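You operate a simulated robot arm through the tools that you are given. There is no shell and no other tool.

You run a simulated robot arm. Do the job below in one go: nothing can be reset, and whatever is moved stays where it is left.

TASK
Change the banding unit over to 30 mm band at tension 3.
Fine: switch it off first and on again last; start no band.

The check looks at the end state, three seconds after you hand in, the way a careful person would. Anything else that was tipped, shoved, dropped, spilled or broken makes it a failure.

THE ROBOT
A 7-joint arm with a two-finger gripper, fixed in place. Base frame: the origin is on the floor under the middle of its stand, x ahead of it, y to its left, z up; the work surface is at about z = 82. Units: cm, degrees, N and s.
With the tool pointing down near the work surface it reaches from about 34 to 72 cm from the base axis. Its first joint turns from -66.0 to 66.0 degrees. Payload 2.45 kg.
Tool frame: the origin (TCP) lies between the finger pads and is the grasp point; the fingertips stand 2.6 cm ahead of it; z points along the fingers, y is the line along which they close. The gripper opens to 9.6 cm; its body begins 6.9 cm behind the TCP.
Orientation is that of the tool frame in the base frame, as a unit quaternion [x, y, z, w]. With the fingers straight down and closing along the base's y, the tool's x points along the base's -x, its y along +y and its z along -z.

THE INTERFACE
- The arm moves only by the tool step_arm. Its argument "motion" is text: rows parted by semicolons, each of 7 numbers parted by spaces: the shift along the base's x, y, z in units of 50 mm (1.0 is 50 mm), then the turn, a rotation vector about the base's x, y, z in units of 4 degrees (1.0 is 4 degrees), then the opening in per cent of the stroke, from 0 (shut) to 100 (fully open). In form: dx dy dz rx ry rz grip; .... A call has 1 to 20 rows; each row shifts and turns the commanded pose from where the row before left it. A call with a number of a shift or a turn outside -1 to 1 is refused whole. A row lasts 0.2 s, in which the tool goes at most 5 cm and 8.6 degrees; a call with a longer step from one row to the next is refused whole, and so is a gripper value outside its range. Where a pose cannot be reached the arm comes as near as it can. A force on the tool above 40 N (or 10 N above the force at the start of the call, whichever is more), or a blocked arm, ends the call early, and 0.2 s more pass. Each finger travels about 5 cm/s and halts on what it meets, pressing with about 24 N; the grip force reading is that of the motor and also rises with nothing between the fingers. The clock runs only during rows and for 0.2 s after the last one: add rows that do not move to give the fingers time. The reply holds the time, the measured pose of the TCP, the force on the tool along the base axes, the opening and the grip force, in the units named above and with some noise, with the torque about the TCP (base axes, N m) and any sound that the robot's microphone picked up.
- Cameras (640 x 400 px; columns grow to the right, rows downward): "scene" is fixed at [17.45, -39.84, 142.61]; the picture's right is [0.70, -0.72, 0.00], its down [-0.39, -0.38, -0.84] and it looks along [0.60, 0.59, -0.54] (base axes); focal length 293 px, centre (320, 200). "wrist" rides on the gripper at [8.2, 0.3, -9.8] in the tool frame; the picture's right is [-0.04, 1.00, 0.00], its down [-0.73, -0.03, -0.68] and it looks along [-0.68, -0.03, 0.73] (tool axes); focal length 256 px, centre (320, 200). There is no depth. A picture from a camera that has moved, and an enlarged one, comes with that camera's place and axes in the base frame and with its lens.
- camera(camera): a new picture of that camera. The clock stands still meanwhile.
- close_up(camera, box): a new picture of the part [left, top, right, bottom] of that camera's present view, enlarged. The clock stands still meanwhile.
- job_done(): hands the job in; it is judged then, once.

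Places have to be worked out from the pictures, the camera data and where the tool is seen. Open the gripper and draw the arm clear of the work before you hand the job in, unless the task says otherwise.

The tools are called after "Call:" by a JSON object that holds its "fn" and its "kwargs". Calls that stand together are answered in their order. step_arm: Moves the arm, as the interface text tells. Its arguments: {"type":"object","properties":{"motion":{"type":"string"}},"required":["motion"]} The other tools are called the same way: camera (camera) takes a picture; close_up (camera, box) takes an enlarged picture of a part of a camera's view; job_done () hands the job in.

At the start:

```text
time: 0.0
ee_pos: [36.59, 7.62, 126.7]
orientation: [-0.001, 1.0, 0.0, 0.0]
contact_force: [0.6, 0.4, -0.7]
wrist_torque: [0.01, 0.01, 0.0]
grip_width: 9.58
finger_force: 0.2
```

scene: 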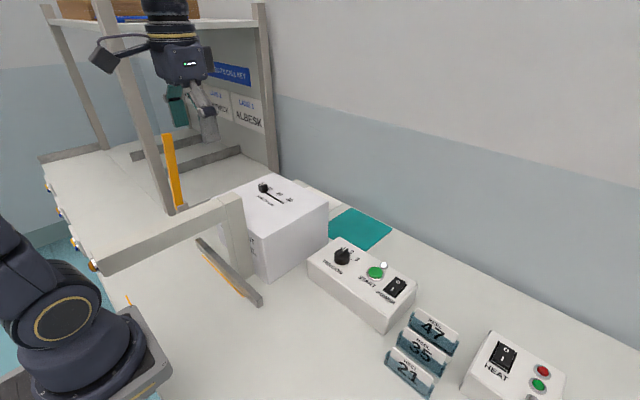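
wrist: 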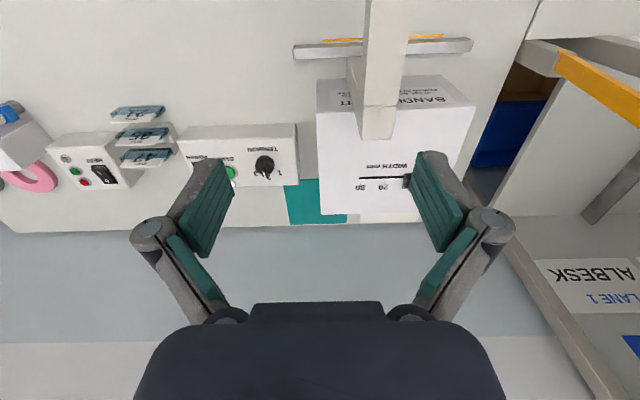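

I start by looking closely at the banding unit's box (width slider) and its control box (tension knob, start button, power switch).

Call:
{"fn": "close_up", "kwargs": {"camera": "scene", "box": [220, 160, 340, 235]}}

Call:
{"fn": "close_up", "kwargs": {"camera": "scene", "box": [300, 230, 428, 310]}}

Call:
{"fn": "close_up", "kwargs": {"camera": "wrist", "box": [160, 100, 480, 300]}}

Call:
{"fn": "close_up", "kwargs": {"camera": "scene", "box": [120, 0, 440, 200]}}

```text
5.33 times, centred on (280, 198) of scene
camera zoom: at [17.45, -39.84, 142.61], right [0.7, -0.72, 0.0], down [-0.39, -0.38, -0.84], along [0.6, 0.59, -0.54], focal length 1562 px, centre (533, 213)
```

zoom: 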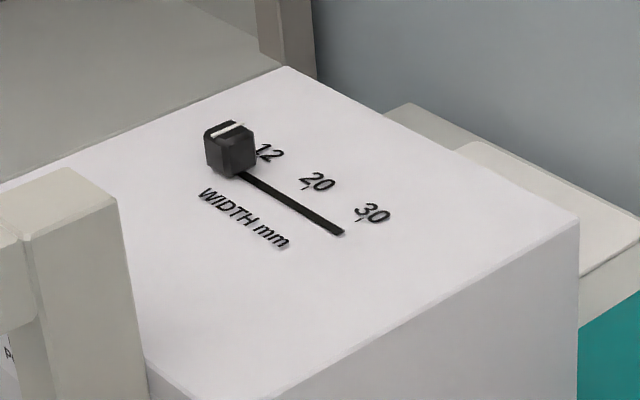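

```text
5.00 times, centred on (364, 270) of scene
camera zoom: at [17.45, -39.84, 142.61], right [0.7, -0.72, 0.0], down [-0.39, -0.38, -0.84], along [0.6, 0.59, -0.54], focal length 1465 px, centre (100, -150)
```

zoom: 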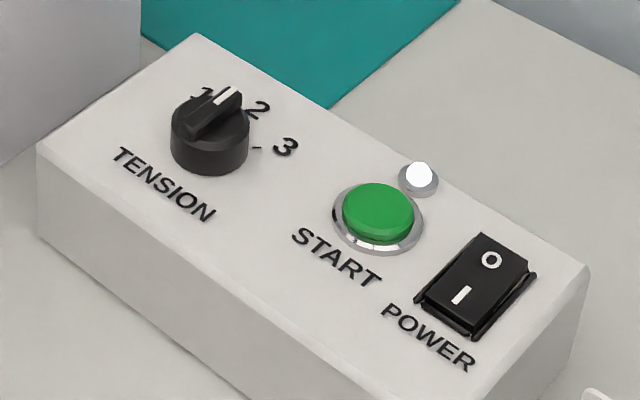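

```text
2.00 times, centred on (320, 200) of wrist
camera zoom: at [28.32, 7.98, 136.44], right [0.04, 1.0, 0.0], down [0.73, -0.03, 0.68], along [0.68, -0.03, -0.73], focal length 512 px, centre (320, 200)
```

zoom: 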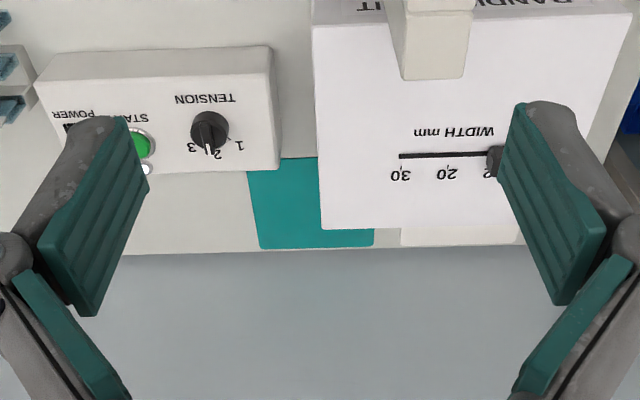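

```text
2.00 times, centred on (280, 100) of scene
camera zoom: at [17.45, -39.84, 142.61], right [0.7, -0.72, 0.0], down [-0.39, -0.38, -0.84], along [0.6, 0.59, -0.54], focal length 586 px, centre (400, 400)
```

zoom: 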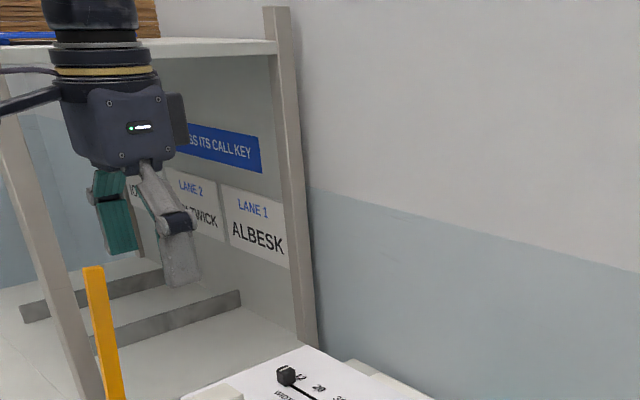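

The knob looks set at 2, the width slider at 12, and the power lamp seems lit. By triangulation the control box top is near z≈90, with the knob around (60.5,-5.5) and the rocker around (62,-20.5). I move the closed gripper to a viewing place above and behind the control box.

Call:
{"fn": "step_arm", "kwargs": {"motion": "0.2 -0.4 -0.2 0 0 0 50; 0.2 -0.4 -0.2 0 0 0 0; 0.2 -0.4 -0.2 0 0 0 0; 0.2 -0.4 -0.2 0 0 0 0; 0.2 -0.4 -0.2 0 0 0 0; 0.2 -0.4 -0.2 0 0 0 0; 0.2 -0.4 -0.2 0 0 0 0; 0.2 -0.4 -0.2 0 0 0 0; 0.2 -0.4 -0.2 0 0 0 0; 0.2 -0.4 -0.2 0 0 0 0; 0 0 0 0 0 0 0; 0 0 0 0 0 0 0"}}

```text
time: 2.6
ee_pos: [46.54, -12.43, 116.71]
orientation: [0.0, 1.0, 0.0, 0.0]
contact_force: [-0.1, 0.3, -0.6]
wrist_torque: [0.03, 0.0, -0.02]
grip_width: 0.0
finger_force: 24.2
```

The arm is at (46.5,-12.4,116.7) with the fingers shut. I take pictures to localise the rocker and knob.

Call:
{"fn": "camera", "kwargs": {"camera": "wrist"}}

Call:
{"fn": "camera", "kwargs": {"camera": "scene"}}

Call:
{"fn": "close_up", "kwargs": {"camera": "wrist", "box": [220, 60, 420, 185]}}

```text
taken
camera wrist: at [38.36, -12.08, 126.53], right [0.04, 1.0, 0.0], down [0.73, -0.03, 0.68], along [0.68, -0.03, -0.73], focal length 256 px, centre (320, 200)
```

wrist: 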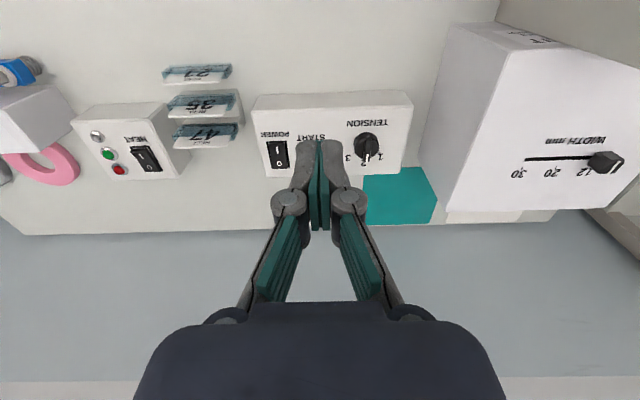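

```text
taken
```

scene: 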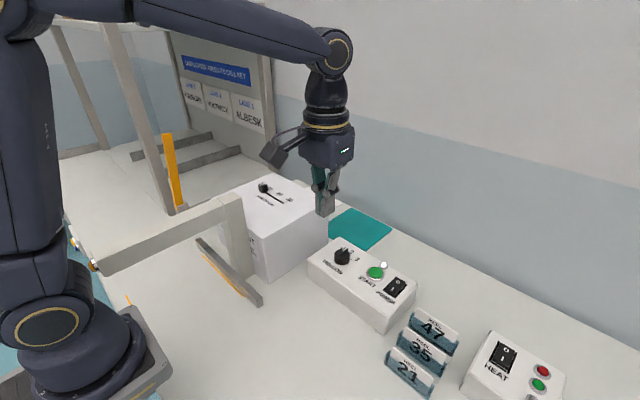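

```text
3.20 times, centred on (320, 122) of wrist
camera zoom: at [38.36, -12.08, 126.53], right [0.04, 1.0, 0.0], down [0.73, -0.03, 0.68], along [0.68, -0.03, -0.73], focal length 819 px, centre (320, 448)
```

zoom: 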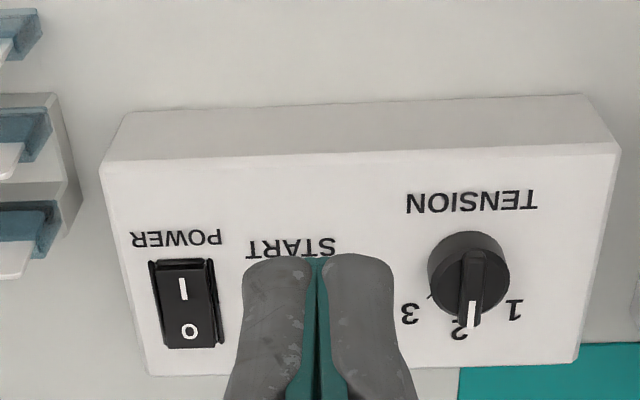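

From both cameras, the rocker is centred near (62,-20.3,89.8), with "O" on its far half (+x). I move the shut fingertips above the O half, at a safe height.

Call:
{"fn": "step_arm", "kwargs": {"motion": "0.284 -0.131 -0.278 0 0 0 0; 0.284 -0.131 -0.278 0 0 0 0; 0.284 -0.131 -0.278 0 0 0 0; 0.284 -0.131 -0.278 0 0 0 0; 0.284 -0.131 -0.278 0 0 0 0; 0.284 -0.131 -0.278 0 0 0 0; 0.284 -0.131 -0.278 0 0 0 0; 0.284 -0.131 -0.278 0 0 0 0; 0.284 -0.131 -0.278 0 0 0 0; 0.284 -0.131 -0.278 0 0 0 0; 0.284 -0.131 -0.278 0 0 0 0; 0.284 -0.131 -0.278 0 0 0 0; 0 0 0 0 0 0 0"}}

Call:
{"fn": "camera", "kwargs": {"camera": "wrist"}}

Call:
{"fn": "close_up", "kwargs": {"camera": "scene", "box": [300, 190, 460, 290]}}

Call:
{"fn": "close_up", "kwargs": {"camera": "wrist", "box": [240, 60, 440, 185]}}

```text
time: 5.4
ee_pos: [63.56, -20.19, 99.98]
orientation: [0.0, 1.0, 0.0, 0.0]
contact_force: [0.7, 0.5, 0.0]
wrist_torque: [0.03, 0.01, 0.01]
grip_width: 0.02
finger_force: 23.7
```

```text
taken
camera wrist: at [55.44, -19.91, 109.71], right [0.04, 1.0, 0.0], down [0.73, -0.03, 0.68], along [0.68, -0.03, -0.73], focal length 256 px, centre (320, 200)
```

wrist: 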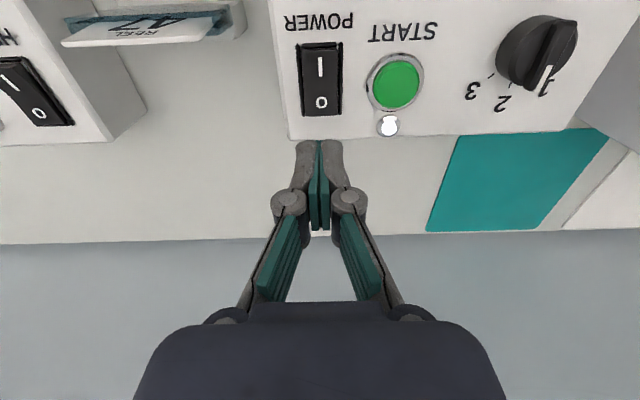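

```text
4.00 times, centred on (380, 240) of scene
camera zoom: at [17.45, -39.85, 142.61], right [0.7, -0.72, 0.0], down [-0.39, -0.38, -0.84], along [0.6, 0.59, -0.54], focal length 1172 px, centre (80, 40)
```

zoom: 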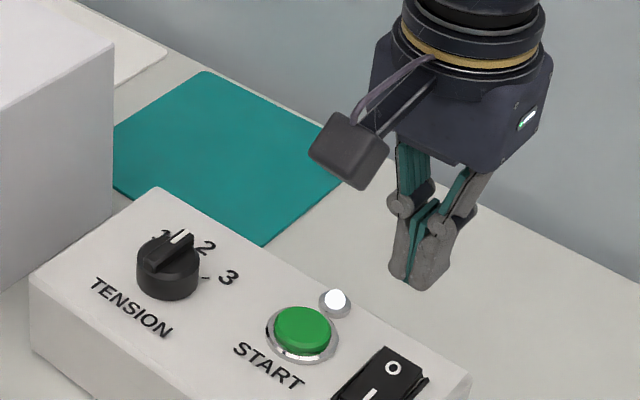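

```text
3.20 times, centred on (340, 122) of wrist
camera zoom: at [55.44, -19.91, 109.71], right [0.04, 1.0, 0.0], down [0.73, -0.03, 0.68], along [0.68, -0.03, -0.73], focal length 819 px, centre (256, 448)
```

zoom: 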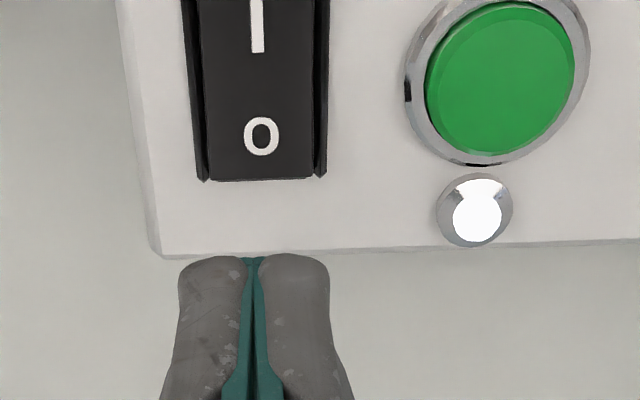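

The lamp is lit (power on). O is at about (63.3,-20.2), and the fingertips stand right above it. I descend to about 1 cm above, then in small steps until contact.

Call:
{"fn": "step_arm", "kwargs": {"motion": "0 0 -0.3 0 0 0 0; 0 0 -0.3 0 0 0 0; 0 0 -0.3 0 0 0 0; 0 0 -0.2 0 0 0 0; 0 0 -0.06 0 0 0 0; 0 0 -0.04 0 0 0 0; 0 0 0 0 0 0 0"}}

Call:
{"fn": "camera", "kwargs": {"camera": "wrist"}}

Call:
{"fn": "close_up", "kwargs": {"camera": "scene", "box": [340, 220, 440, 320]}}

```text
time: 7.0
ee_pos: [63.54, -20.34, 93.91]
orientation: [-0.001, 1.0, -0.001, 0.0]
contact_force: [-0.2, -0.9, -0.1]
wrist_torque: [-0.02, -0.01, -0.01]
grip_width: 0.0
finger_force: 23.6
```

```text
taken
camera wrist: at [55.36, -19.9, 103.71], right [0.04, 1.0, 0.0], down [0.73, -0.03, 0.68], along [0.68, -0.03, -0.73], focal length 256 px, centre (320, 200)
```

wrist: 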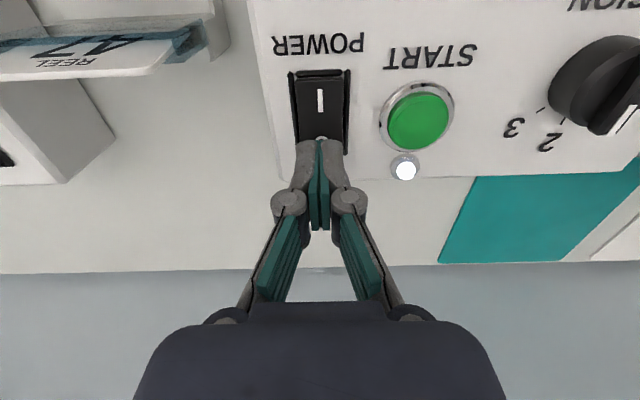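

```text
4.00 times, centred on (390, 270) of scene
camera zoom: at [17.45, -39.84, 142.61], right [0.7, -0.72, 0.0], down [-0.39, -0.38, -0.84], along [0.6, 0.59, -0.54], focal length 1172 px, centre (40, -80)
```

zoom: 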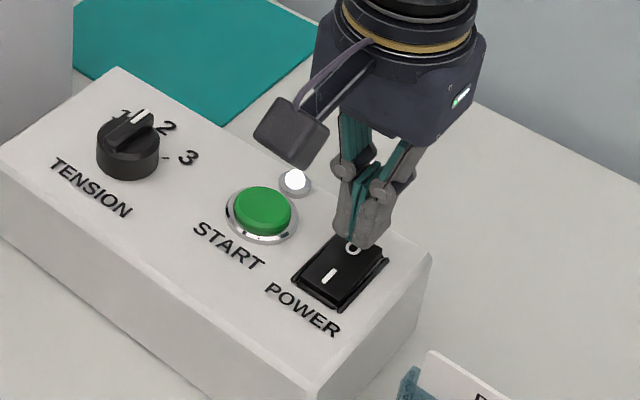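

The tips hover just above the O. I press down in 1.5 mm steps, watching the force and the sound.

Call:
{"fn": "step_arm", "kwargs": {"motion": "0 0 -0.03 0 0 0 0; 0 0 -0.03 0 0 0 0; 0 0 -0.03 0 0 0 0; 0 0 -0.03 0 0 0 0"}}

```text
time: 8.0
ee_pos: [63.44, -20.2, 93.46]
orientation: [-0.002, 1.0, 0.001, 0.001]
contact_force: [0.2, -0.2, 0.4]
wrist_torque: [0.0, 0.01, 0.05]
grip_width: 0.01
finger_force: 24.2
```

No contact yet (tips near z=90.8). I keep going down in the same way.

Call:
{"fn": "step_arm", "kwargs": {"motion": "0 0 -0.03 0 0 0 0; 0 0 -0.03 0 0 0 0; 0 0 -0.03 0 0 0 0; 0 0 0 0 0 0 0"}}

```text
time: 9.0
ee_pos: [63.62, -20.4, 92.96]
orientation: [-0.001, 1.0, 0.0, 0.0]
contact_force: [-0.1, 0.0, 0.6]
wrist_torque: [0.0, 0.01, 0.0]
grip_width: 0.0
finger_force: 23.9
```

Still hardly any force (tips near z=90.4). I continue downward.

Call:
{"fn": "step_arm", "kwargs": {"motion": "0 0 -0.03 0 0 0 0; 0 0 -0.03 0 0 0 0; 0 0 -0.03 0 0 0 0; 0 0 0 0 0 0 0"}}

Call:
{"fn": "close_up", "kwargs": {"camera": "scene", "box": [340, 220, 440, 320]}}

```text
time: 10.0
ee_pos: [63.52, -20.4, 92.72]
orientation: [-0.001, 1.0, 0.0, 0.0]
contact_force: [-0.1, -0.7, 0.7]
wrist_torque: [-0.03, -0.01, 0.01]
grip_width: 0.57
finger_force: 28.5
```

```text
4.00 times, centred on (390, 270) of scene
camera zoom: at [17.44, -39.85, 142.61], right [0.7, -0.72, 0.0], down [-0.39, -0.38, -0.84], along [0.6, 0.59, -0.54], focal length 1172 px, centre (40, -80)
```

zoom: 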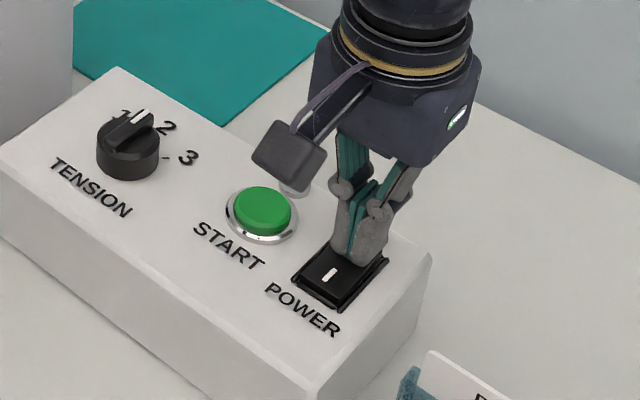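

The fingers have spread slightly (0.57), which suggests they touch. I check with the wrist camera whether the lamp is still lit.

Call:
{"fn": "close_up", "kwargs": {"camera": "wrist", "box": [240, 60, 440, 185]}}

```text
3.20 times, centred on (340, 122) of wrist
camera zoom: at [55.39, -19.94, 102.3], right [0.04, 1.0, 0.0], down [0.73, -0.03, 0.68], along [0.68, -0.03, -0.73], focal length 819 px, centre (256, 448)
```

zoom: 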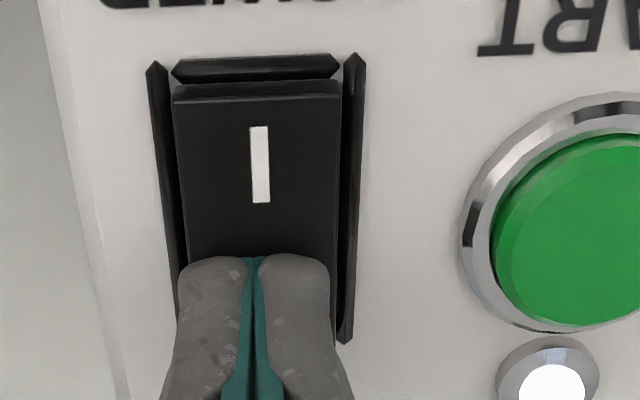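

The lamp is still lit, so the rocker has not tipped. I press further in small steps.

Call:
{"fn": "step_arm", "kwargs": {"motion": "0 0 -0.03 0 0 0 0; 0 0 -0.03 0 0 0 0; 0 0 0 0 0 0 0"}}

Call:
{"fn": "close_up", "kwargs": {"camera": "wrist", "box": [240, 60, 440, 185]}}

```text
time: 10.8
ee_pos: [63.67, -20.23, 92.38]
orientation: [-0.001, 1.0, 0.0, 0.001]
contact_force: [-2.0, 2.8, 18.2]
wrist_torque: [0.11, 0.29, -0.04]
grip_width: 0.56
finger_force: 28.4
```

```text
3.20 times, centred on (340, 122) of wrist
camera zoom: at [55.38, -19.92, 102.09], right [0.04, 1.0, 0.0], down [0.73, -0.03, 0.68], along [0.68, -0.03, -0.73], focal length 819 px, centre (256, 448)
```

zoom: 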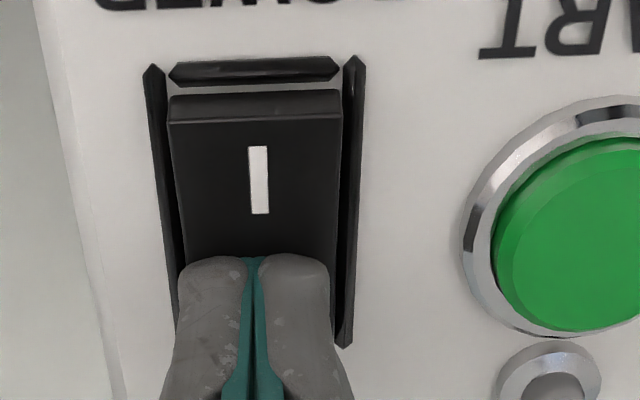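

The rocker has tipped: the I side is up and the lamp is dark, with 18 N on the tool. I lift straight up and check.

Call:
{"fn": "step_arm", "kwargs": {"motion": "0 0 0.1 0 0 0 0; 0 0 0.3 0 0 0 0; 0 0 0.5 0 0 0 0; 0 0 0.7 0 0 0 0; 0 0 0 0 0 0 0"}}

Call:
{"fn": "camera", "kwargs": {"camera": "wrist"}}

Call:
{"fn": "close_up", "kwargs": {"camera": "scene", "box": [300, 230, 428, 310]}}

```text
time: 12.0
ee_pos: [63.49, -20.11, 100.34]
orientation: [0.0, 1.0, -0.001, 0.0]
contact_force: [0.4, -0.6, 0.2]
wrist_torque: [0.03, 0.01, -0.04]
grip_width: 0.01
finger_force: 28.0
```

```text
taken
camera wrist: at [55.31, -19.75, 110.01], right [0.04, 1.0, 0.0], down [0.73, -0.03, 0.68], along [0.68, -0.03, -0.73], focal length 256 px, centre (320, 200)
```

wrist: 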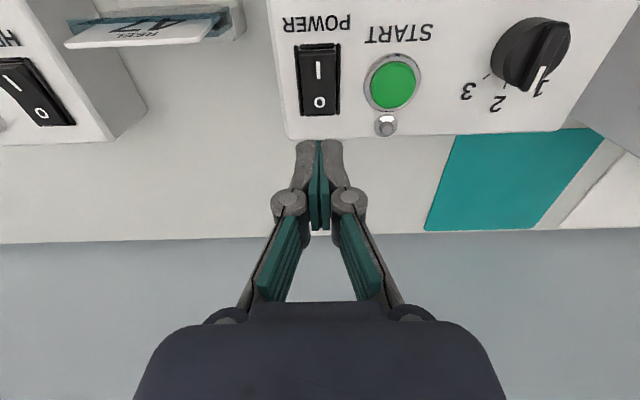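

```text
5.00 times, centred on (364, 270) of scene
camera zoom: at [17.45, -39.84, 142.61], right [0.7, -0.72, 0.0], down [-0.39, -0.38, -0.84], along [0.6, 0.59, -0.54], focal length 1465 px, centre (100, -150)
```

zoom: 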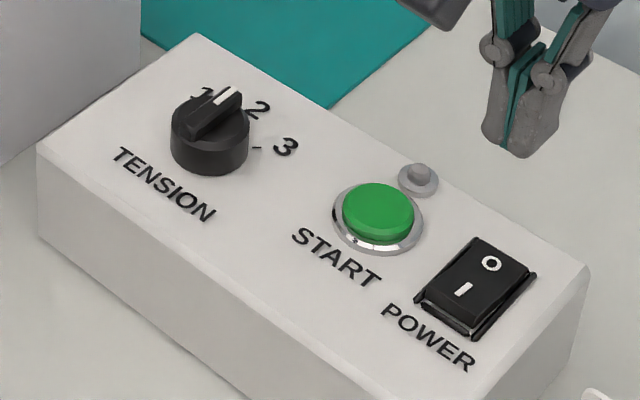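

Power is off (lamp dark, I side raised). Next I go above the tension knob with the gripper opening, at a height that clears it.

Call:
{"fn": "step_arm", "kwargs": {"motion": "-0.06 0.29 0.15 0 0 0 0; -0.06 0.29 0.15 0 0 0 0; -0.06 0.29 0.15 0 0 0 20; -0.06 0.29 0.15 0 0 0 40; -0.06 0.29 0.05 0 0 0 55; -0.06 0.29 0 0 0 0 60; -0.06 0.29 0 0 0 0 60; -0.06 0.29 0 0 0 0 60; -0.06 0.29 0 0 0 0 60; -0.06 0.29 0 0 0 0 60; 0 0 0 0 0 0 60; 0 0 0 0 0 0 60"}}

Call:
{"fn": "camera", "kwargs": {"camera": "wrist"}}

Call:
{"fn": "close_up", "kwargs": {"camera": "wrist", "box": [220, 40, 420, 165]}}

Call:
{"fn": "close_up", "kwargs": {"camera": "scene", "box": [280, 150, 440, 310]}}

```text
time: 14.6
ee_pos: [60.48, -5.81, 103.42]
orientation: [0.0, 1.0, 0.0, 0.001]
contact_force: [0.3, 0.2, 0.1]
wrist_torque: [-0.01, -0.01, 0.0]
grip_width: 5.79
finger_force: 0.1
```

```text
taken
camera wrist: at [52.33, -5.44, 113.19], right [0.04, 1.0, 0.0], down [0.73, -0.03, 0.68], along [0.68, -0.03, -0.73], focal length 256 px, centre (320, 200)
```

wrist: 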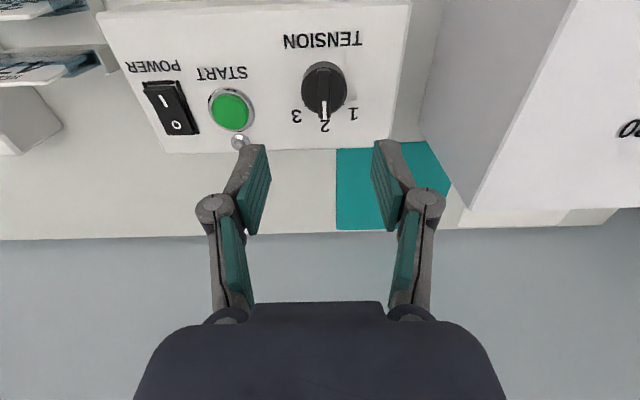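

```text
3.20 times, centred on (320, 102) of wrist
camera zoom: at [52.33, -5.44, 113.19], right [0.04, 1.0, 0.0], down [0.73, -0.03, 0.68], along [0.68, -0.03, -0.73], focal length 819 px, centre (320, 512)
```

zoom: 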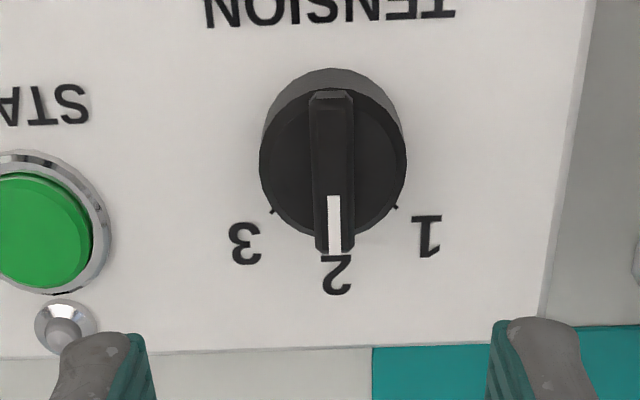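

```text
2.50 times, centred on (360, 230) of scene
camera zoom: at [17.45, -39.84, 142.61], right [0.7, -0.72, 0.0], down [-0.39, -0.38, -0.84], along [0.6, 0.59, -0.54], focal length 732 px, centre (220, 125)
```

zoom: 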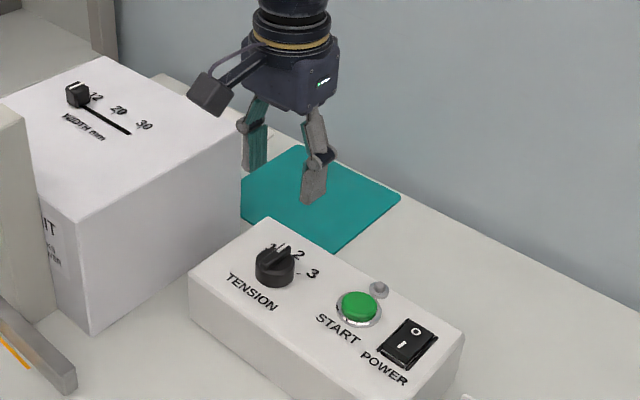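

The knob's pointer bar lies along +x at 2, centred near (60.4,-5.5) with its top near z≈92. The ticks for 1 and 3 sit at ±45°. I centre over it and descend with the fingers about 3.4 cm apart to just above the bar.

Call:
{"fn": "step_arm", "kwargs": {"motion": "-0.04 0.054 -0.2 0 0 0 50; 0 0 -0.2 0 0 0 40; 0 0 -0.2 0 0 0 35; 0 0 -0.2 0 0 0 35; 0 0 -0.2 0 0 0 35; 0 0 -0.2 0 0 0 35; 0 0 -0.2 0 0 0 35; 0 0 -0.2 0 0 0 35; 0 0 0 0 0 0 35"}}

Call:
{"fn": "close_up", "kwargs": {"camera": "wrist", "box": [220, 80, 420, 205]}}

Call:
{"fn": "close_up", "kwargs": {"camera": "scene", "box": [300, 200, 400, 290]}}

```text
time: 16.6
ee_pos: [60.28, -5.54, 95.44]
orientation: [-0.001, 1.0, 0.0, 0.0]
contact_force: [0.8, 0.2, -0.3]
wrist_torque: [0.0, -0.01, 0.01]
grip_width: 3.37
finger_force: 0.0
```

```text
3.20 times, centred on (320, 142) of wrist
camera zoom: at [52.12, -5.18, 105.13], right [0.04, 1.0, 0.0], down [0.73, -0.03, 0.68], along [0.68, -0.03, -0.73], focal length 819 px, centre (320, 384)
```

zoom: 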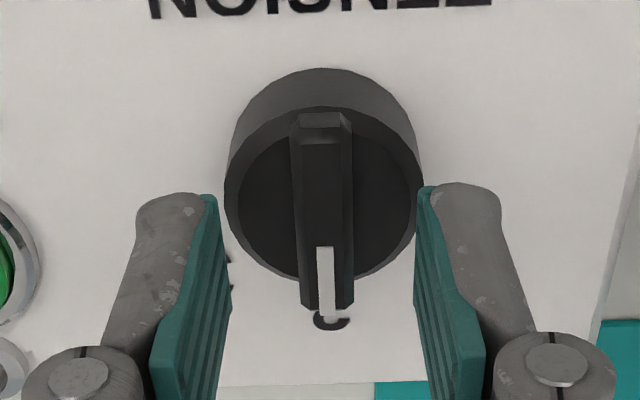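

```text
4.44 times, centred on (350, 245) of scene
camera zoom: at [17.45, -39.84, 142.61], right [0.7, -0.72, 0.0], down [-0.39, -0.38, -0.84], along [0.6, 0.59, -0.54], focal length 1302 px, centre (187, 0)
```

zoom: 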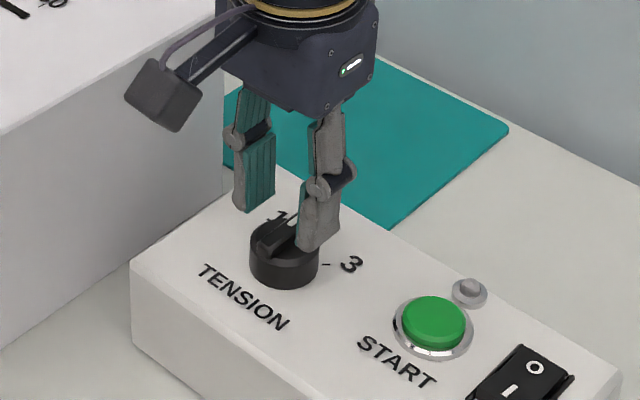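

The bar sits centred between the fingers. I lower slowly so the tips come alongside the bar, just above the knob's disc.

Call:
{"fn": "step_arm", "kwargs": {"motion": "0 0 -0.06 0 0 0 35; 0 0 -0.06 0 0 0 35; 0 0 -0.06 0 0 0 35; 0 0 -0.06 0 0 0 35; 0 0 -0.04 0 0 0 30; 0 0 0 0 0 0 30"}}

Call:
{"fn": "close_up", "kwargs": {"camera": "wrist", "box": [220, 80, 420, 205]}}

Call:
{"fn": "close_up", "kwargs": {"camera": "scene", "box": [320, 225, 380, 279]}}

```text
time: 18.0
ee_pos: [60.24, -5.68, 94.15]
orientation: [-0.001, 1.0, 0.0, 0.001]
contact_force: [0.8, 0.1, 0.4]
wrist_torque: [0.01, 0.01, 0.0]
grip_width: 2.86
finger_force: 0.1
```

```text
3.20 times, centred on (320, 142) of wrist
camera zoom: at [52.09, -5.19, 103.77], right [0.04, 1.0, 0.0], down [0.73, -0.03, 0.68], along [0.68, -0.03, -0.73], focal length 819 px, centre (320, 384)
```

zoom: 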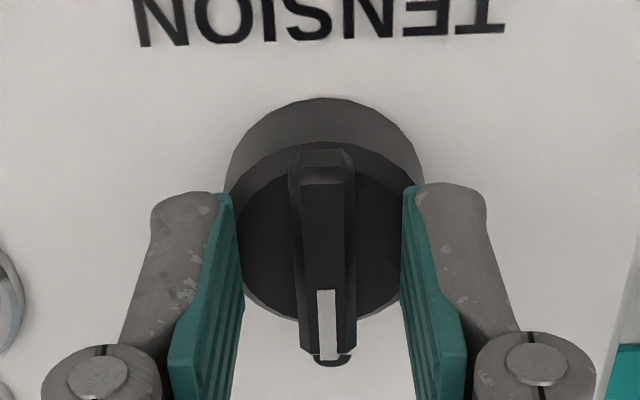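

```text
7.41 times, centred on (350, 252) of scene
camera zoom: at [17.45, -39.84, 142.61], right [0.7, -0.72, 0.0], down [-0.39, -0.38, -0.84], along [0.6, 0.59, -0.54], focal length 2170 px, centre (98, -185)
```

zoom: 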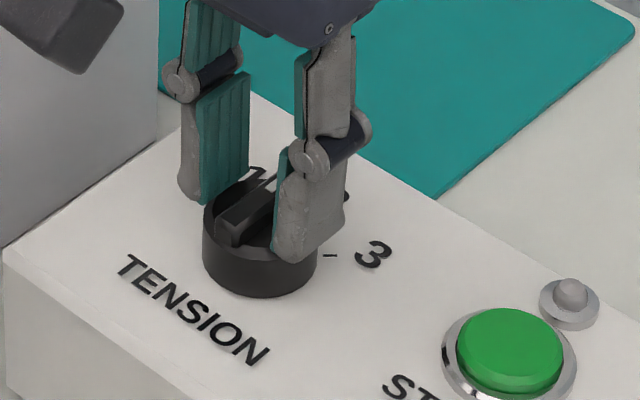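

The tips are next to the bar. I lower a little more in 1 mm steps, watching for contact with the disc.

Call:
{"fn": "step_arm", "kwargs": {"motion": "0 0 -0.02 0 0 0 30; 0 0 -0.02 0 0 0 30; 0 0 -0.02 0 0 0 30; 0 0 -0.02 0 0 0 30; 0 0 0 0 0 0 30"}}

Call:
{"fn": "close_up", "kwargs": {"camera": "scene", "box": [320, 225, 380, 279]}}

```text
time: 19.2
ee_pos: [60.29, -5.48, 93.9]
orientation: [-0.001, 1.0, 0.0, 0.001]
contact_force: [-5.2, 2.0, 14.3]
wrist_torque: [0.14, 0.15, -0.01]
grip_width: 2.97
finger_force: 0.0
```

```text
7.41 times, centred on (350, 252) of scene
camera zoom: at [17.4, -39.84, 142.62], right [0.7, -0.72, 0.0], down [-0.39, -0.38, -0.84], along [0.6, 0.59, -0.54], focal length 2170 px, centre (98, -185)
```

zoom: 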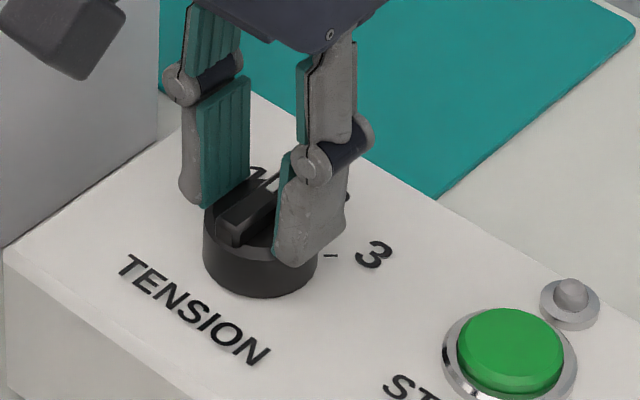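

The tips touch the disc (14 N). I back off 3 mm and close on the bar.

Call:
{"fn": "step_arm", "kwargs": {"motion": "0 0 0.06 0 0 0 30; 0 0 0 0 0 0 15; 0 0 0 0 0 0 5; 0 0 0 0 0 0 5; 0 0 0 0 0 0 5"}}

Call:
{"fn": "close_up", "kwargs": {"camera": "wrist", "box": [220, 80, 420, 205]}}

Call:
{"fn": "close_up", "kwargs": {"camera": "scene", "box": [320, 225, 380, 279]}}

```text
time: 20.4
ee_pos: [60.26, -5.55, 93.91]
orientation: [-0.001, 1.0, 0.0, -0.001]
contact_force: [-1.1, 3.3, -8.5]
wrist_torque: [0.03, -0.44, 0.0]
grip_width: 1.11
finger_force: 37.8
```

```text
3.20 times, centred on (320, 142) of wrist
camera zoom: at [52.16, -5.12, 103.68], right [0.04, 1.0, 0.0], down [0.73, -0.03, 0.68], along [0.68, -0.03, -0.73], focal length 819 px, centre (320, 384)
```

zoom: 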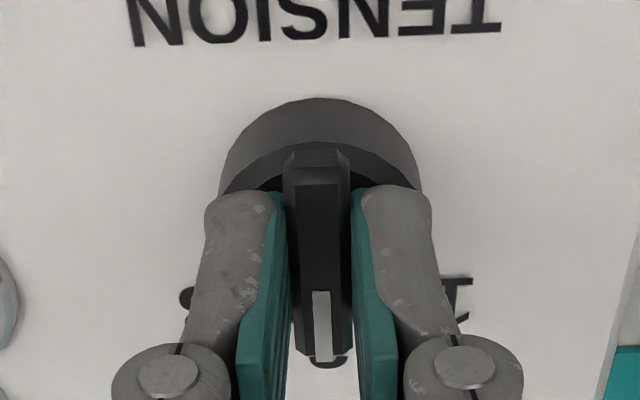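

```text
7.41 times, centred on (350, 252) of scene
camera zoom: at [17.46, -39.84, 142.61], right [0.7, -0.72, 0.0], down [-0.39, -0.38, -0.84], along [0.6, 0.59, -0.54], focal length 2170 px, centre (98, -185)
```

zoom: 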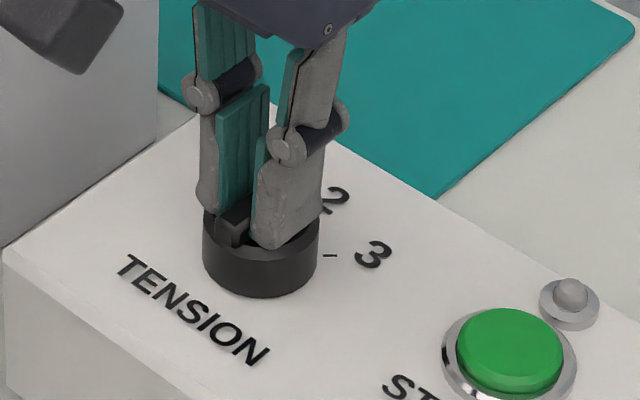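

The bar is gripped (1.1 cm wide, 38 N). I turn -15° about z first and check how it follows.

Call:
{"fn": "step_arm", "kwargs": {"motion": "0 0 0 0 0 -0.9375 5; 0 0 0 0 0 -0.9375 5; 0 0 0 0 0 -0.9375 5; 0 0 0 0 0 -0.9375 5; 0 0 0 0 0 0 5"}}

Call:
{"fn": "close_up", "kwargs": {"camera": "scene", "box": [320, 225, 380, 279]}}

Call:
{"fn": "camera", "kwargs": {"camera": "wrist"}}

```text
time: 21.6
ee_pos: [60.32, -5.34, 93.96]
orientation: [0.13, 0.992, 0.001, -0.002]
contact_force: [0.4, 13.0, -10.8]
wrist_torque: [0.21, -0.29, 0.0]
grip_width: 1.1
finger_force: 37.6
```

```text
7.41 times, centred on (350, 252) of scene
camera zoom: at [17.47, -39.81, 142.62], right [0.7, -0.72, 0.0], down [-0.39, -0.38, -0.84], along [0.6, 0.59, -0.54], focal length 2170 px, centre (98, -185)
```

zoom: 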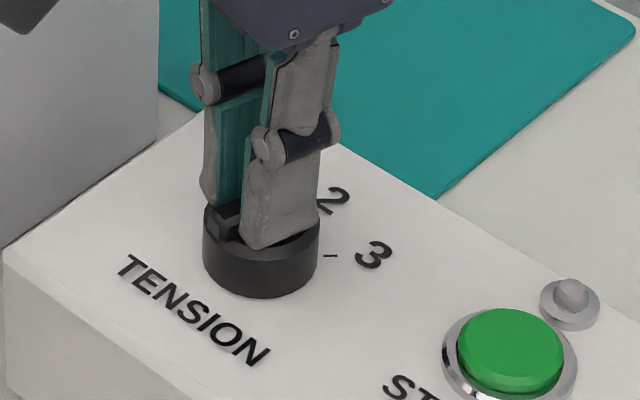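

```text
taken
camera wrist: at [52.52, -2.98, 103.68], right [0.3, 0.96, 0.0], down [0.7, -0.22, 0.68], along [0.65, -0.2, -0.73], focal length 256 px, centre (320, 200)
```

wrist: 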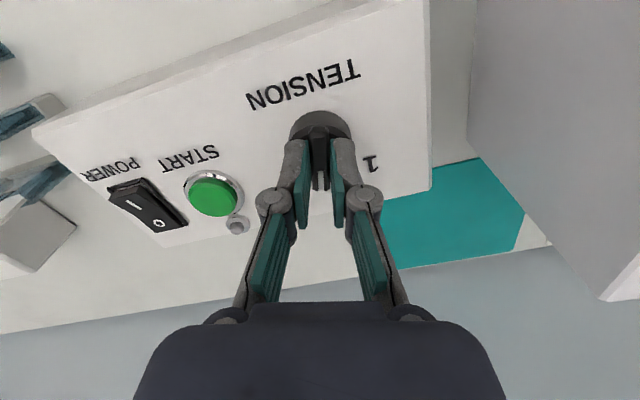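

The knob follows the turn. A +y side force of 13 N says my grip point lies slightly behind the axis, so I turn another 30° while easing +y and +x a little.

Call:
{"fn": "step_arm", "kwargs": {"motion": "0.0025 0.01 0 0 0 -0.9375 5; 0.0025 0.01 0 0 0 -0.9375 5; 0.0025 0.008 0 0 0 -0.9375 5; 0.0025 0.008 0 0 0 -0.9375 5; 0 0 0 0 0 0 5"}}

Call:
{"fn": "camera", "kwargs": {"camera": "wrist"}}

```text
time: 22.8
ee_pos: [60.23, -5.31, 94.02]
orientation: [0.259, 0.966, -0.001, -0.002]
contact_force: [-3.6, 10.1, -10.3]
wrist_torque: [0.07, -0.22, -0.01]
grip_width: 1.1
finger_force: 38.2
```

```text
taken
camera wrist: at [53.44, -0.97, 103.68], right [0.53, 0.85, 0.0], down [0.62, -0.39, 0.68], along [0.57, -0.36, -0.73], focal length 256 px, centre (320, 200)
```

wrist: 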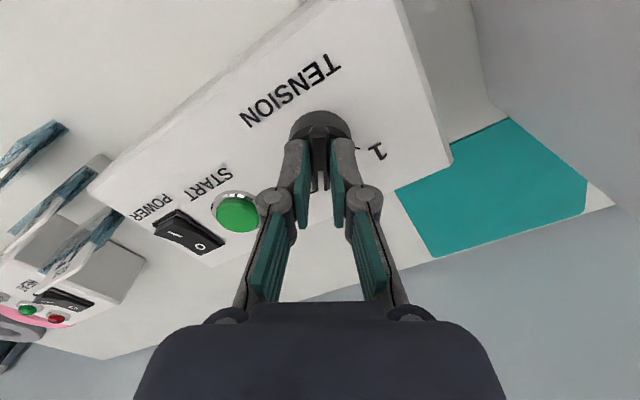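

Turned 30° so far, with steady forces. I turn the last 15°.

Call:
{"fn": "step_arm", "kwargs": {"motion": "0 0.01 0 0 0 -0.9375 5; 0 0.01 0 0 0 -0.9375 5; 0 0.008 0 0 0 -0.9375 5; 0 0.008 0 0 0 -0.9375 5; 0 0 0 0 0 0 5"}}

Call:
{"fn": "close_up", "kwargs": {"camera": "wrist", "box": [220, 60, 420, 185]}}

Call:
{"fn": "close_up", "kwargs": {"camera": "scene", "box": [320, 225, 380, 279]}}

```text
time: 24.0
ee_pos: [60.35, -5.24, 94.05]
orientation: [0.382, 0.924, -0.001, 0.001]
contact_force: [-1.6, -5.2, -18.3]
wrist_torque: [-0.26, -0.1, 0.02]
grip_width: 1.12
finger_force: 38.2
```

```text
3.20 times, centred on (320, 122) of wrist
camera zoom: at [54.84, 0.74, 103.67], right [0.74, 0.68, 0.0], down [0.5, -0.54, 0.68], along [0.46, -0.5, -0.73], focal length 819 px, centre (320, 448)
```

zoom: 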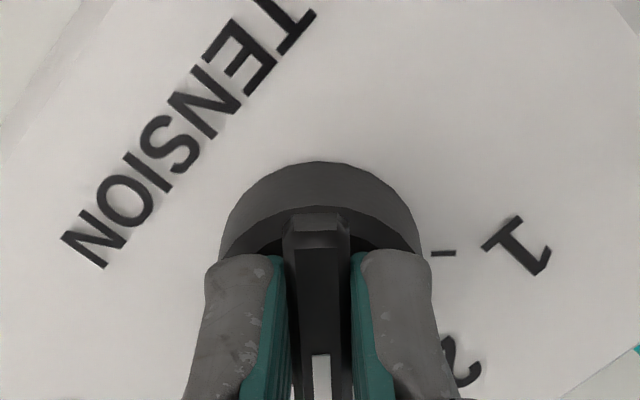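

```text
7.41 times, centred on (350, 252) of scene
camera zoom: at [17.48, -39.86, 142.6], right [0.7, -0.72, 0.0], down [-0.39, -0.38, -0.84], along [0.6, 0.59, -0.54], focal length 2170 px, centre (98, -185)
```

zoom: 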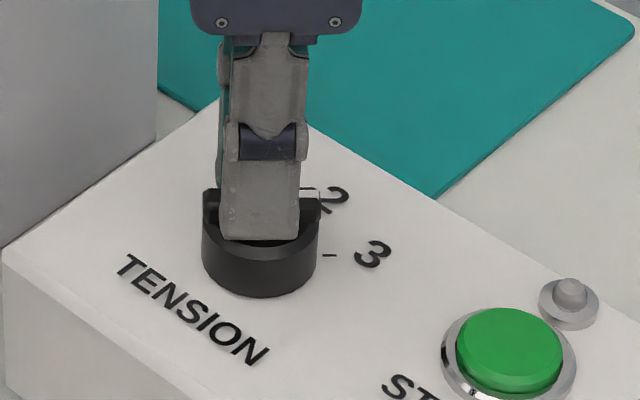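

The bar has turned 45° and points along the tick of 3. I open the fingers and lift to verify.

Call:
{"fn": "step_arm", "kwargs": {"motion": "0 0 0 0 0 0 20; 0 0 0 0 0 0 35; 0 0 0 0 0 0 35; 0 0 0.1 0 0 0 35; 0 0 0.3 0 0 0 35; 0 0 0.6 0 0 0 35; 0 0 0.6 0 0 0 35; 0 0 0 0 0 0 35"}}

Call:
{"fn": "close_up", "kwargs": {"camera": "scene", "box": [300, 230, 428, 310]}}

Call:
{"fn": "camera", "kwargs": {"camera": "wrist"}}

Call:
{"fn": "close_up", "kwargs": {"camera": "wrist", "box": [220, 40, 420, 165]}}

```text
time: 25.8
ee_pos: [60.3, -5.21, 102.07]
orientation: [0.382, 0.924, 0.0, 0.0]
contact_force: [-0.6, 0.5, 0.1]
wrist_torque: [0.0, 0.05, 0.01]
grip_width: 3.36
finger_force: 0.1
```

```text
5.00 times, centred on (364, 270) of scene
camera zoom: at [17.45, -39.84, 142.61], right [0.7, -0.72, 0.0], down [-0.39, -0.38, -0.84], along [0.6, 0.59, -0.54], focal length 1465 px, centre (100, -150)
```

zoom: 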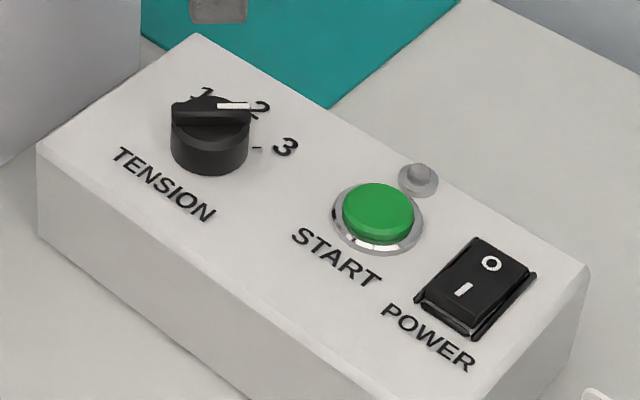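

```text
taken
camera wrist: at [54.83, 0.72, 111.85], right [0.73, 0.68, 0.0], down [0.5, -0.54, 0.68], along [0.46, -0.5, -0.73], focal length 256 px, centre (320, 200)
```

wrist: 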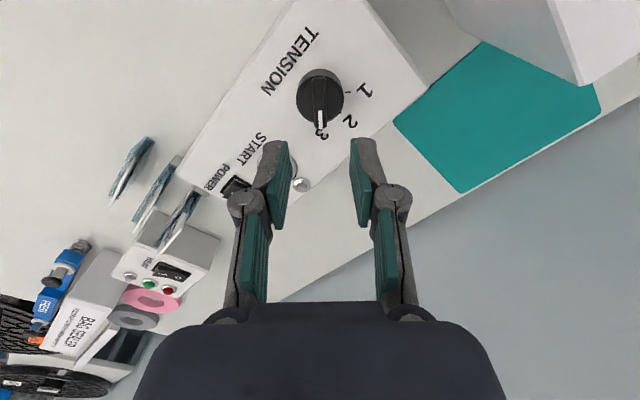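

```text
3.20 times, centred on (320, 102) of wrist
camera zoom: at [54.83, 0.72, 111.85], right [0.73, 0.68, 0.0], down [0.5, -0.54, 0.68], along [0.46, -0.5, -0.73], focal length 819 px, centre (320, 512)
```

zoom: 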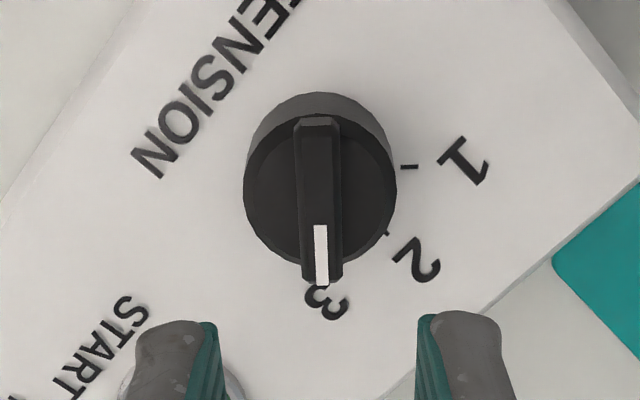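

The knob now points at 3 (computed -45.6°). I lift, turn the tool back to its first heading, and go toward the width slider at a safe height.

Call:
{"fn": "step_arm", "kwargs": {"motion": "0 0 0.6 0 0 0.703 35; 0 0 0.6 0 0 0.703 35; -0.1 0.2875 0.25 0 0 0.703 35; -0.1 0.2875 0.25 0 0 0.703 35; -0.1 0.2875 0.25 0 0 0.703 35; -0.1 0.2875 0.25 0 0 0.703 35; -0.1 0.2875 0.25 0 0 0.703 35; -0.1 0.2875 0.25 0 0 0.703 35; -0.1 0.2875 0.25 0 0 0.703 35; -0.1 0.2875 0.25 0 0 0.703 35; -0.1 0.2875 0 0 0 0.703 35; -0.1 0.2875 0 0 0 0.703 35; -0.1 0.2875 0 0 0 0.703 35; -0.1 0.2875 0 0 0 0.703 35; -0.1 0.2875 0 0 0 0.703 35; -0.1 0.2875 0 0 0 0.703 35; 0 0 0 0 0 0 35"}}

Call:
{"fn": "camera", "kwargs": {"camera": "wrist"}}

Call:
{"fn": "camera", "kwargs": {"camera": "scene"}}

Call:
{"fn": "close_up", "kwargs": {"camera": "wrist", "box": [220, 40, 460, 190]}}

```text
time: 29.4
ee_pos: [53.46, 14.97, 118.0]
orientation: [-0.001, 1.0, 0.0, 0.0]
contact_force: [-0.8, -0.3, 0.3]
wrist_torque: [0.01, -0.01, -0.03]
grip_width: 3.35
finger_force: 0.1
```

```text
taken
camera wrist: at [45.29, 15.41, 127.72], right [0.04, 1.0, 0.0], down [0.73, -0.03, 0.68], along [0.68, -0.03, -0.73], focal length 256 px, centre (320, 200)
```

wrist: 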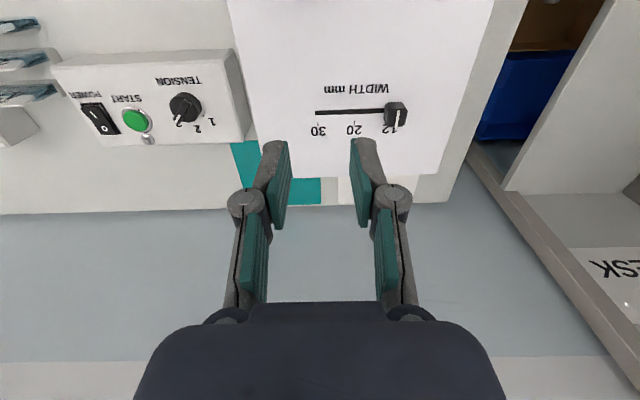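

```text
taken
```

scene: 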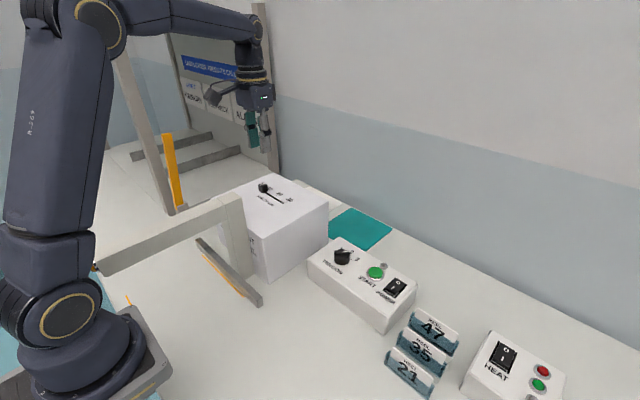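

```text
2.67 times, centred on (340, 115) of wrist
camera zoom: at [45.29, 15.41, 127.72], right [0.04, 1.0, 0.0], down [0.73, -0.03, 0.68], along [0.68, -0.03, -0.73], focal length 683 px, centre (267, 427)
```

zoom: 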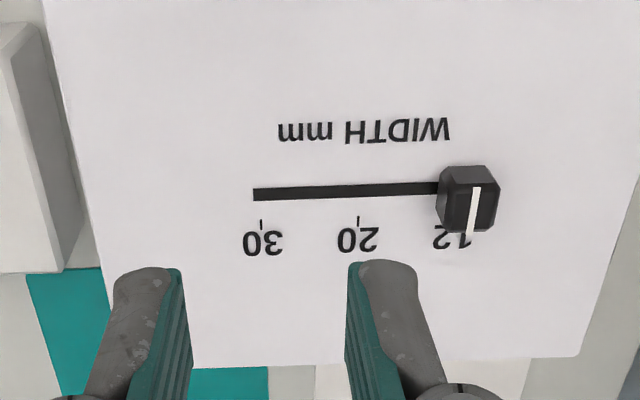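

The slider knob is at about (58.6,23.45) with its top near z≈100.3, and the unit's top is at z≈98.2. The ticks are at y≈14.5 (30), 18.95 (20) and 23.4 (12). I move above the slider with the fingers about 5 cm apart.

Call:
{"fn": "step_arm", "kwargs": {"motion": "0.128 0.211 -0.2 0 0 0 52; 0.128 0.211 -0.2 0 0 0 52; 0.128 0.211 -0.2 0 0 0 52; 0.128 0.211 -0.3 0 0 0 52; 0.128 0.211 -0.3 0 0 0 52; 0.128 0.211 -0.4 0 0 0 52; 0.128 0.211 -0.4 0 0 0 52; 0.128 0.211 -0.4 0 0 0 52; 0 0 0 0 0 0 52"}}

Call:
{"fn": "camera", "kwargs": {"camera": "wrist"}}

Call:
{"fn": "close_up", "kwargs": {"camera": "scene", "box": [180, 60, 340, 220]}}

Call:
{"fn": "close_up", "kwargs": {"camera": "wrist", "box": [220, 60, 420, 185]}}

```text
time: 31.4
ee_pos: [58.58, 23.37, 105.99]
orientation: [0.0, 1.0, 0.0, 0.0]
contact_force: [1.3, 1.2, 0.0]
wrist_torque: [-0.01, 0.01, 0.0]
grip_width: 4.98
finger_force: 0.1
```

```text
taken
camera wrist: at [50.37, 23.81, 115.81], right [0.04, 1.0, 0.0], down [0.73, -0.03, 0.68], along [0.68, -0.03, -0.73], focal length 256 px, centre (320, 200)
```

wrist: 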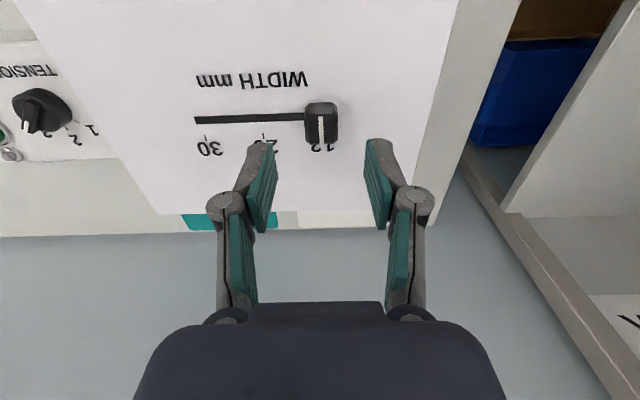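

```text
2.50 times, centred on (260, 140) of scene
camera zoom: at [17.45, -39.84, 142.61], right [0.7, -0.72, 0.0], down [-0.39, -0.38, -0.84], along [0.6, 0.59, -0.54], focal length 732 px, centre (470, 350)
```

zoom: 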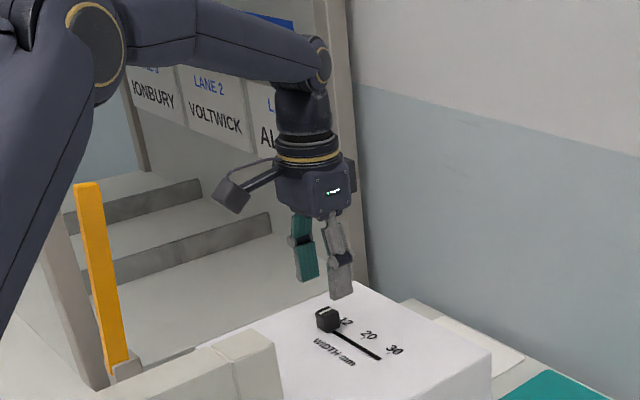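

```text
3.20 times, centred on (320, 122) of wrist
camera zoom: at [50.37, 23.81, 115.81], right [0.04, 1.0, 0.0], down [0.73, -0.03, 0.68], along [0.68, -0.03, -0.73], focal length 819 px, centre (320, 448)
```

zoom: 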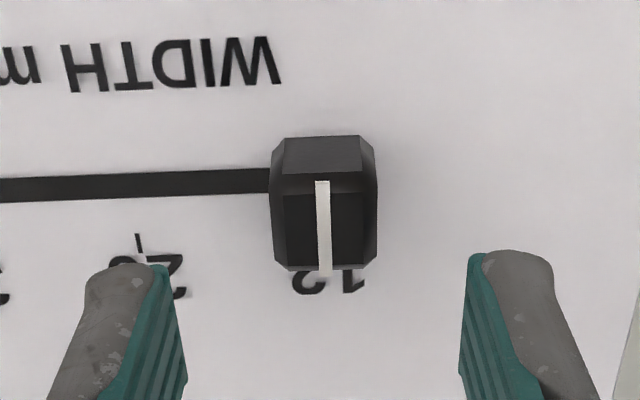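

The slider is centred between the open fingers. I lower until the tips are just above the unit's top face, beside the slider.

Call:
{"fn": "step_arm", "kwargs": {"motion": "0 0.01 -0.15 0 0 0 52; 0 0 -0.15 0 0 0 52; 0 0 -0.15 0 0 0 52; 0 0 -0.15 0 0 0 52; 0 0 -0.15 0 0 0 52; 0 0 -0.04 0 0 0 52; 0 0 -0.04 0 0 0 52; 0 0 -0.03 0 0 0 52; 0 0 0 0 0 0 52"}}

Call:
{"fn": "camera", "kwargs": {"camera": "wrist"}}

Call:
{"fn": "close_up", "kwargs": {"camera": "scene", "box": [210, 110, 310, 220]}}

```text
time: 33.4
ee_pos: [58.36, 23.4, 101.69]
orientation: [0.001, 1.0, 0.0, 0.0]
contact_force: [-1.4, 0.1, 0.3]
wrist_torque: [-0.01, 0.01, 0.0]
grip_width: 4.99
finger_force: 0.0
```

```text
taken
camera wrist: at [50.25, 23.8, 111.43], right [0.04, 1.0, 0.0], down [0.73, -0.03, 0.68], along [0.68, -0.03, -0.73], focal length 256 px, centre (320, 200)
```

wrist: 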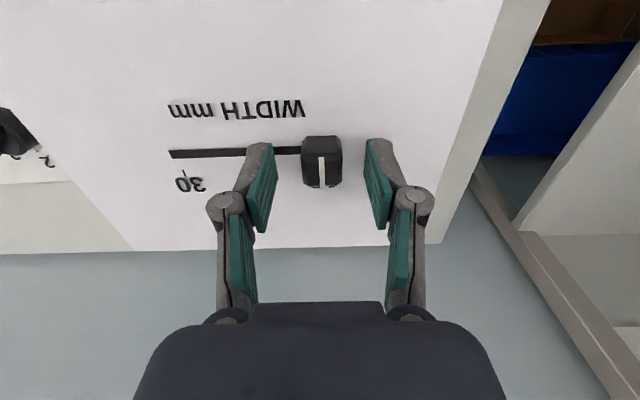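

```text
3.64 times, centred on (260, 165) of scene
camera zoom: at [17.45, -39.84, 142.61], right [0.7, -0.72, 0.0], down [-0.39, -0.38, -0.84], along [0.6, 0.59, -0.54], focal length 1065 px, centre (538, 327)
```

zoom: 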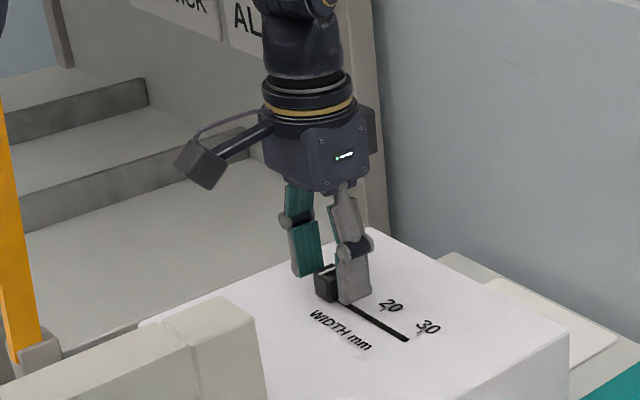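

The tips are beside the slider with a clearance above the face. I close on it.

Call:
{"fn": "step_arm", "kwargs": {"motion": "0 0 0 0 0 0 40; 0 0 0 0 0 0 30; 0 0 0 0 0 0 20; 0 0 0 0 0 0 15; 0 0 0 0 0 0 15; 0 0 0 0 0 0 15"}}

Call:
{"fn": "close_up", "kwargs": {"camera": "wrist", "box": [220, 60, 420, 185]}}

```text
time: 34.8
ee_pos: [58.35, 23.45, 101.7]
orientation: [0.0, 1.0, 0.0, 0.0]
contact_force: [0.3, -0.4, -0.3]
wrist_torque: [-0.02, 0.0, 0.01]
grip_width: 2.16
finger_force: 44.7
```

```text
3.20 times, centred on (320, 122) of wrist
camera zoom: at [50.25, 23.79, 111.44], right [0.04, 1.0, 0.0], down [0.73, -0.03, 0.68], along [0.68, -0.03, -0.73], focal length 819 px, centre (320, 448)
```

zoom: 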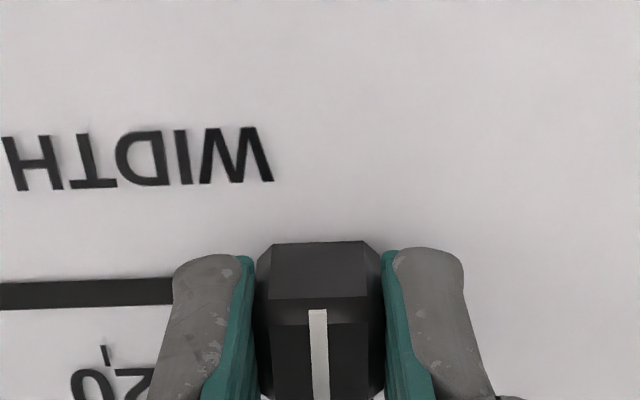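

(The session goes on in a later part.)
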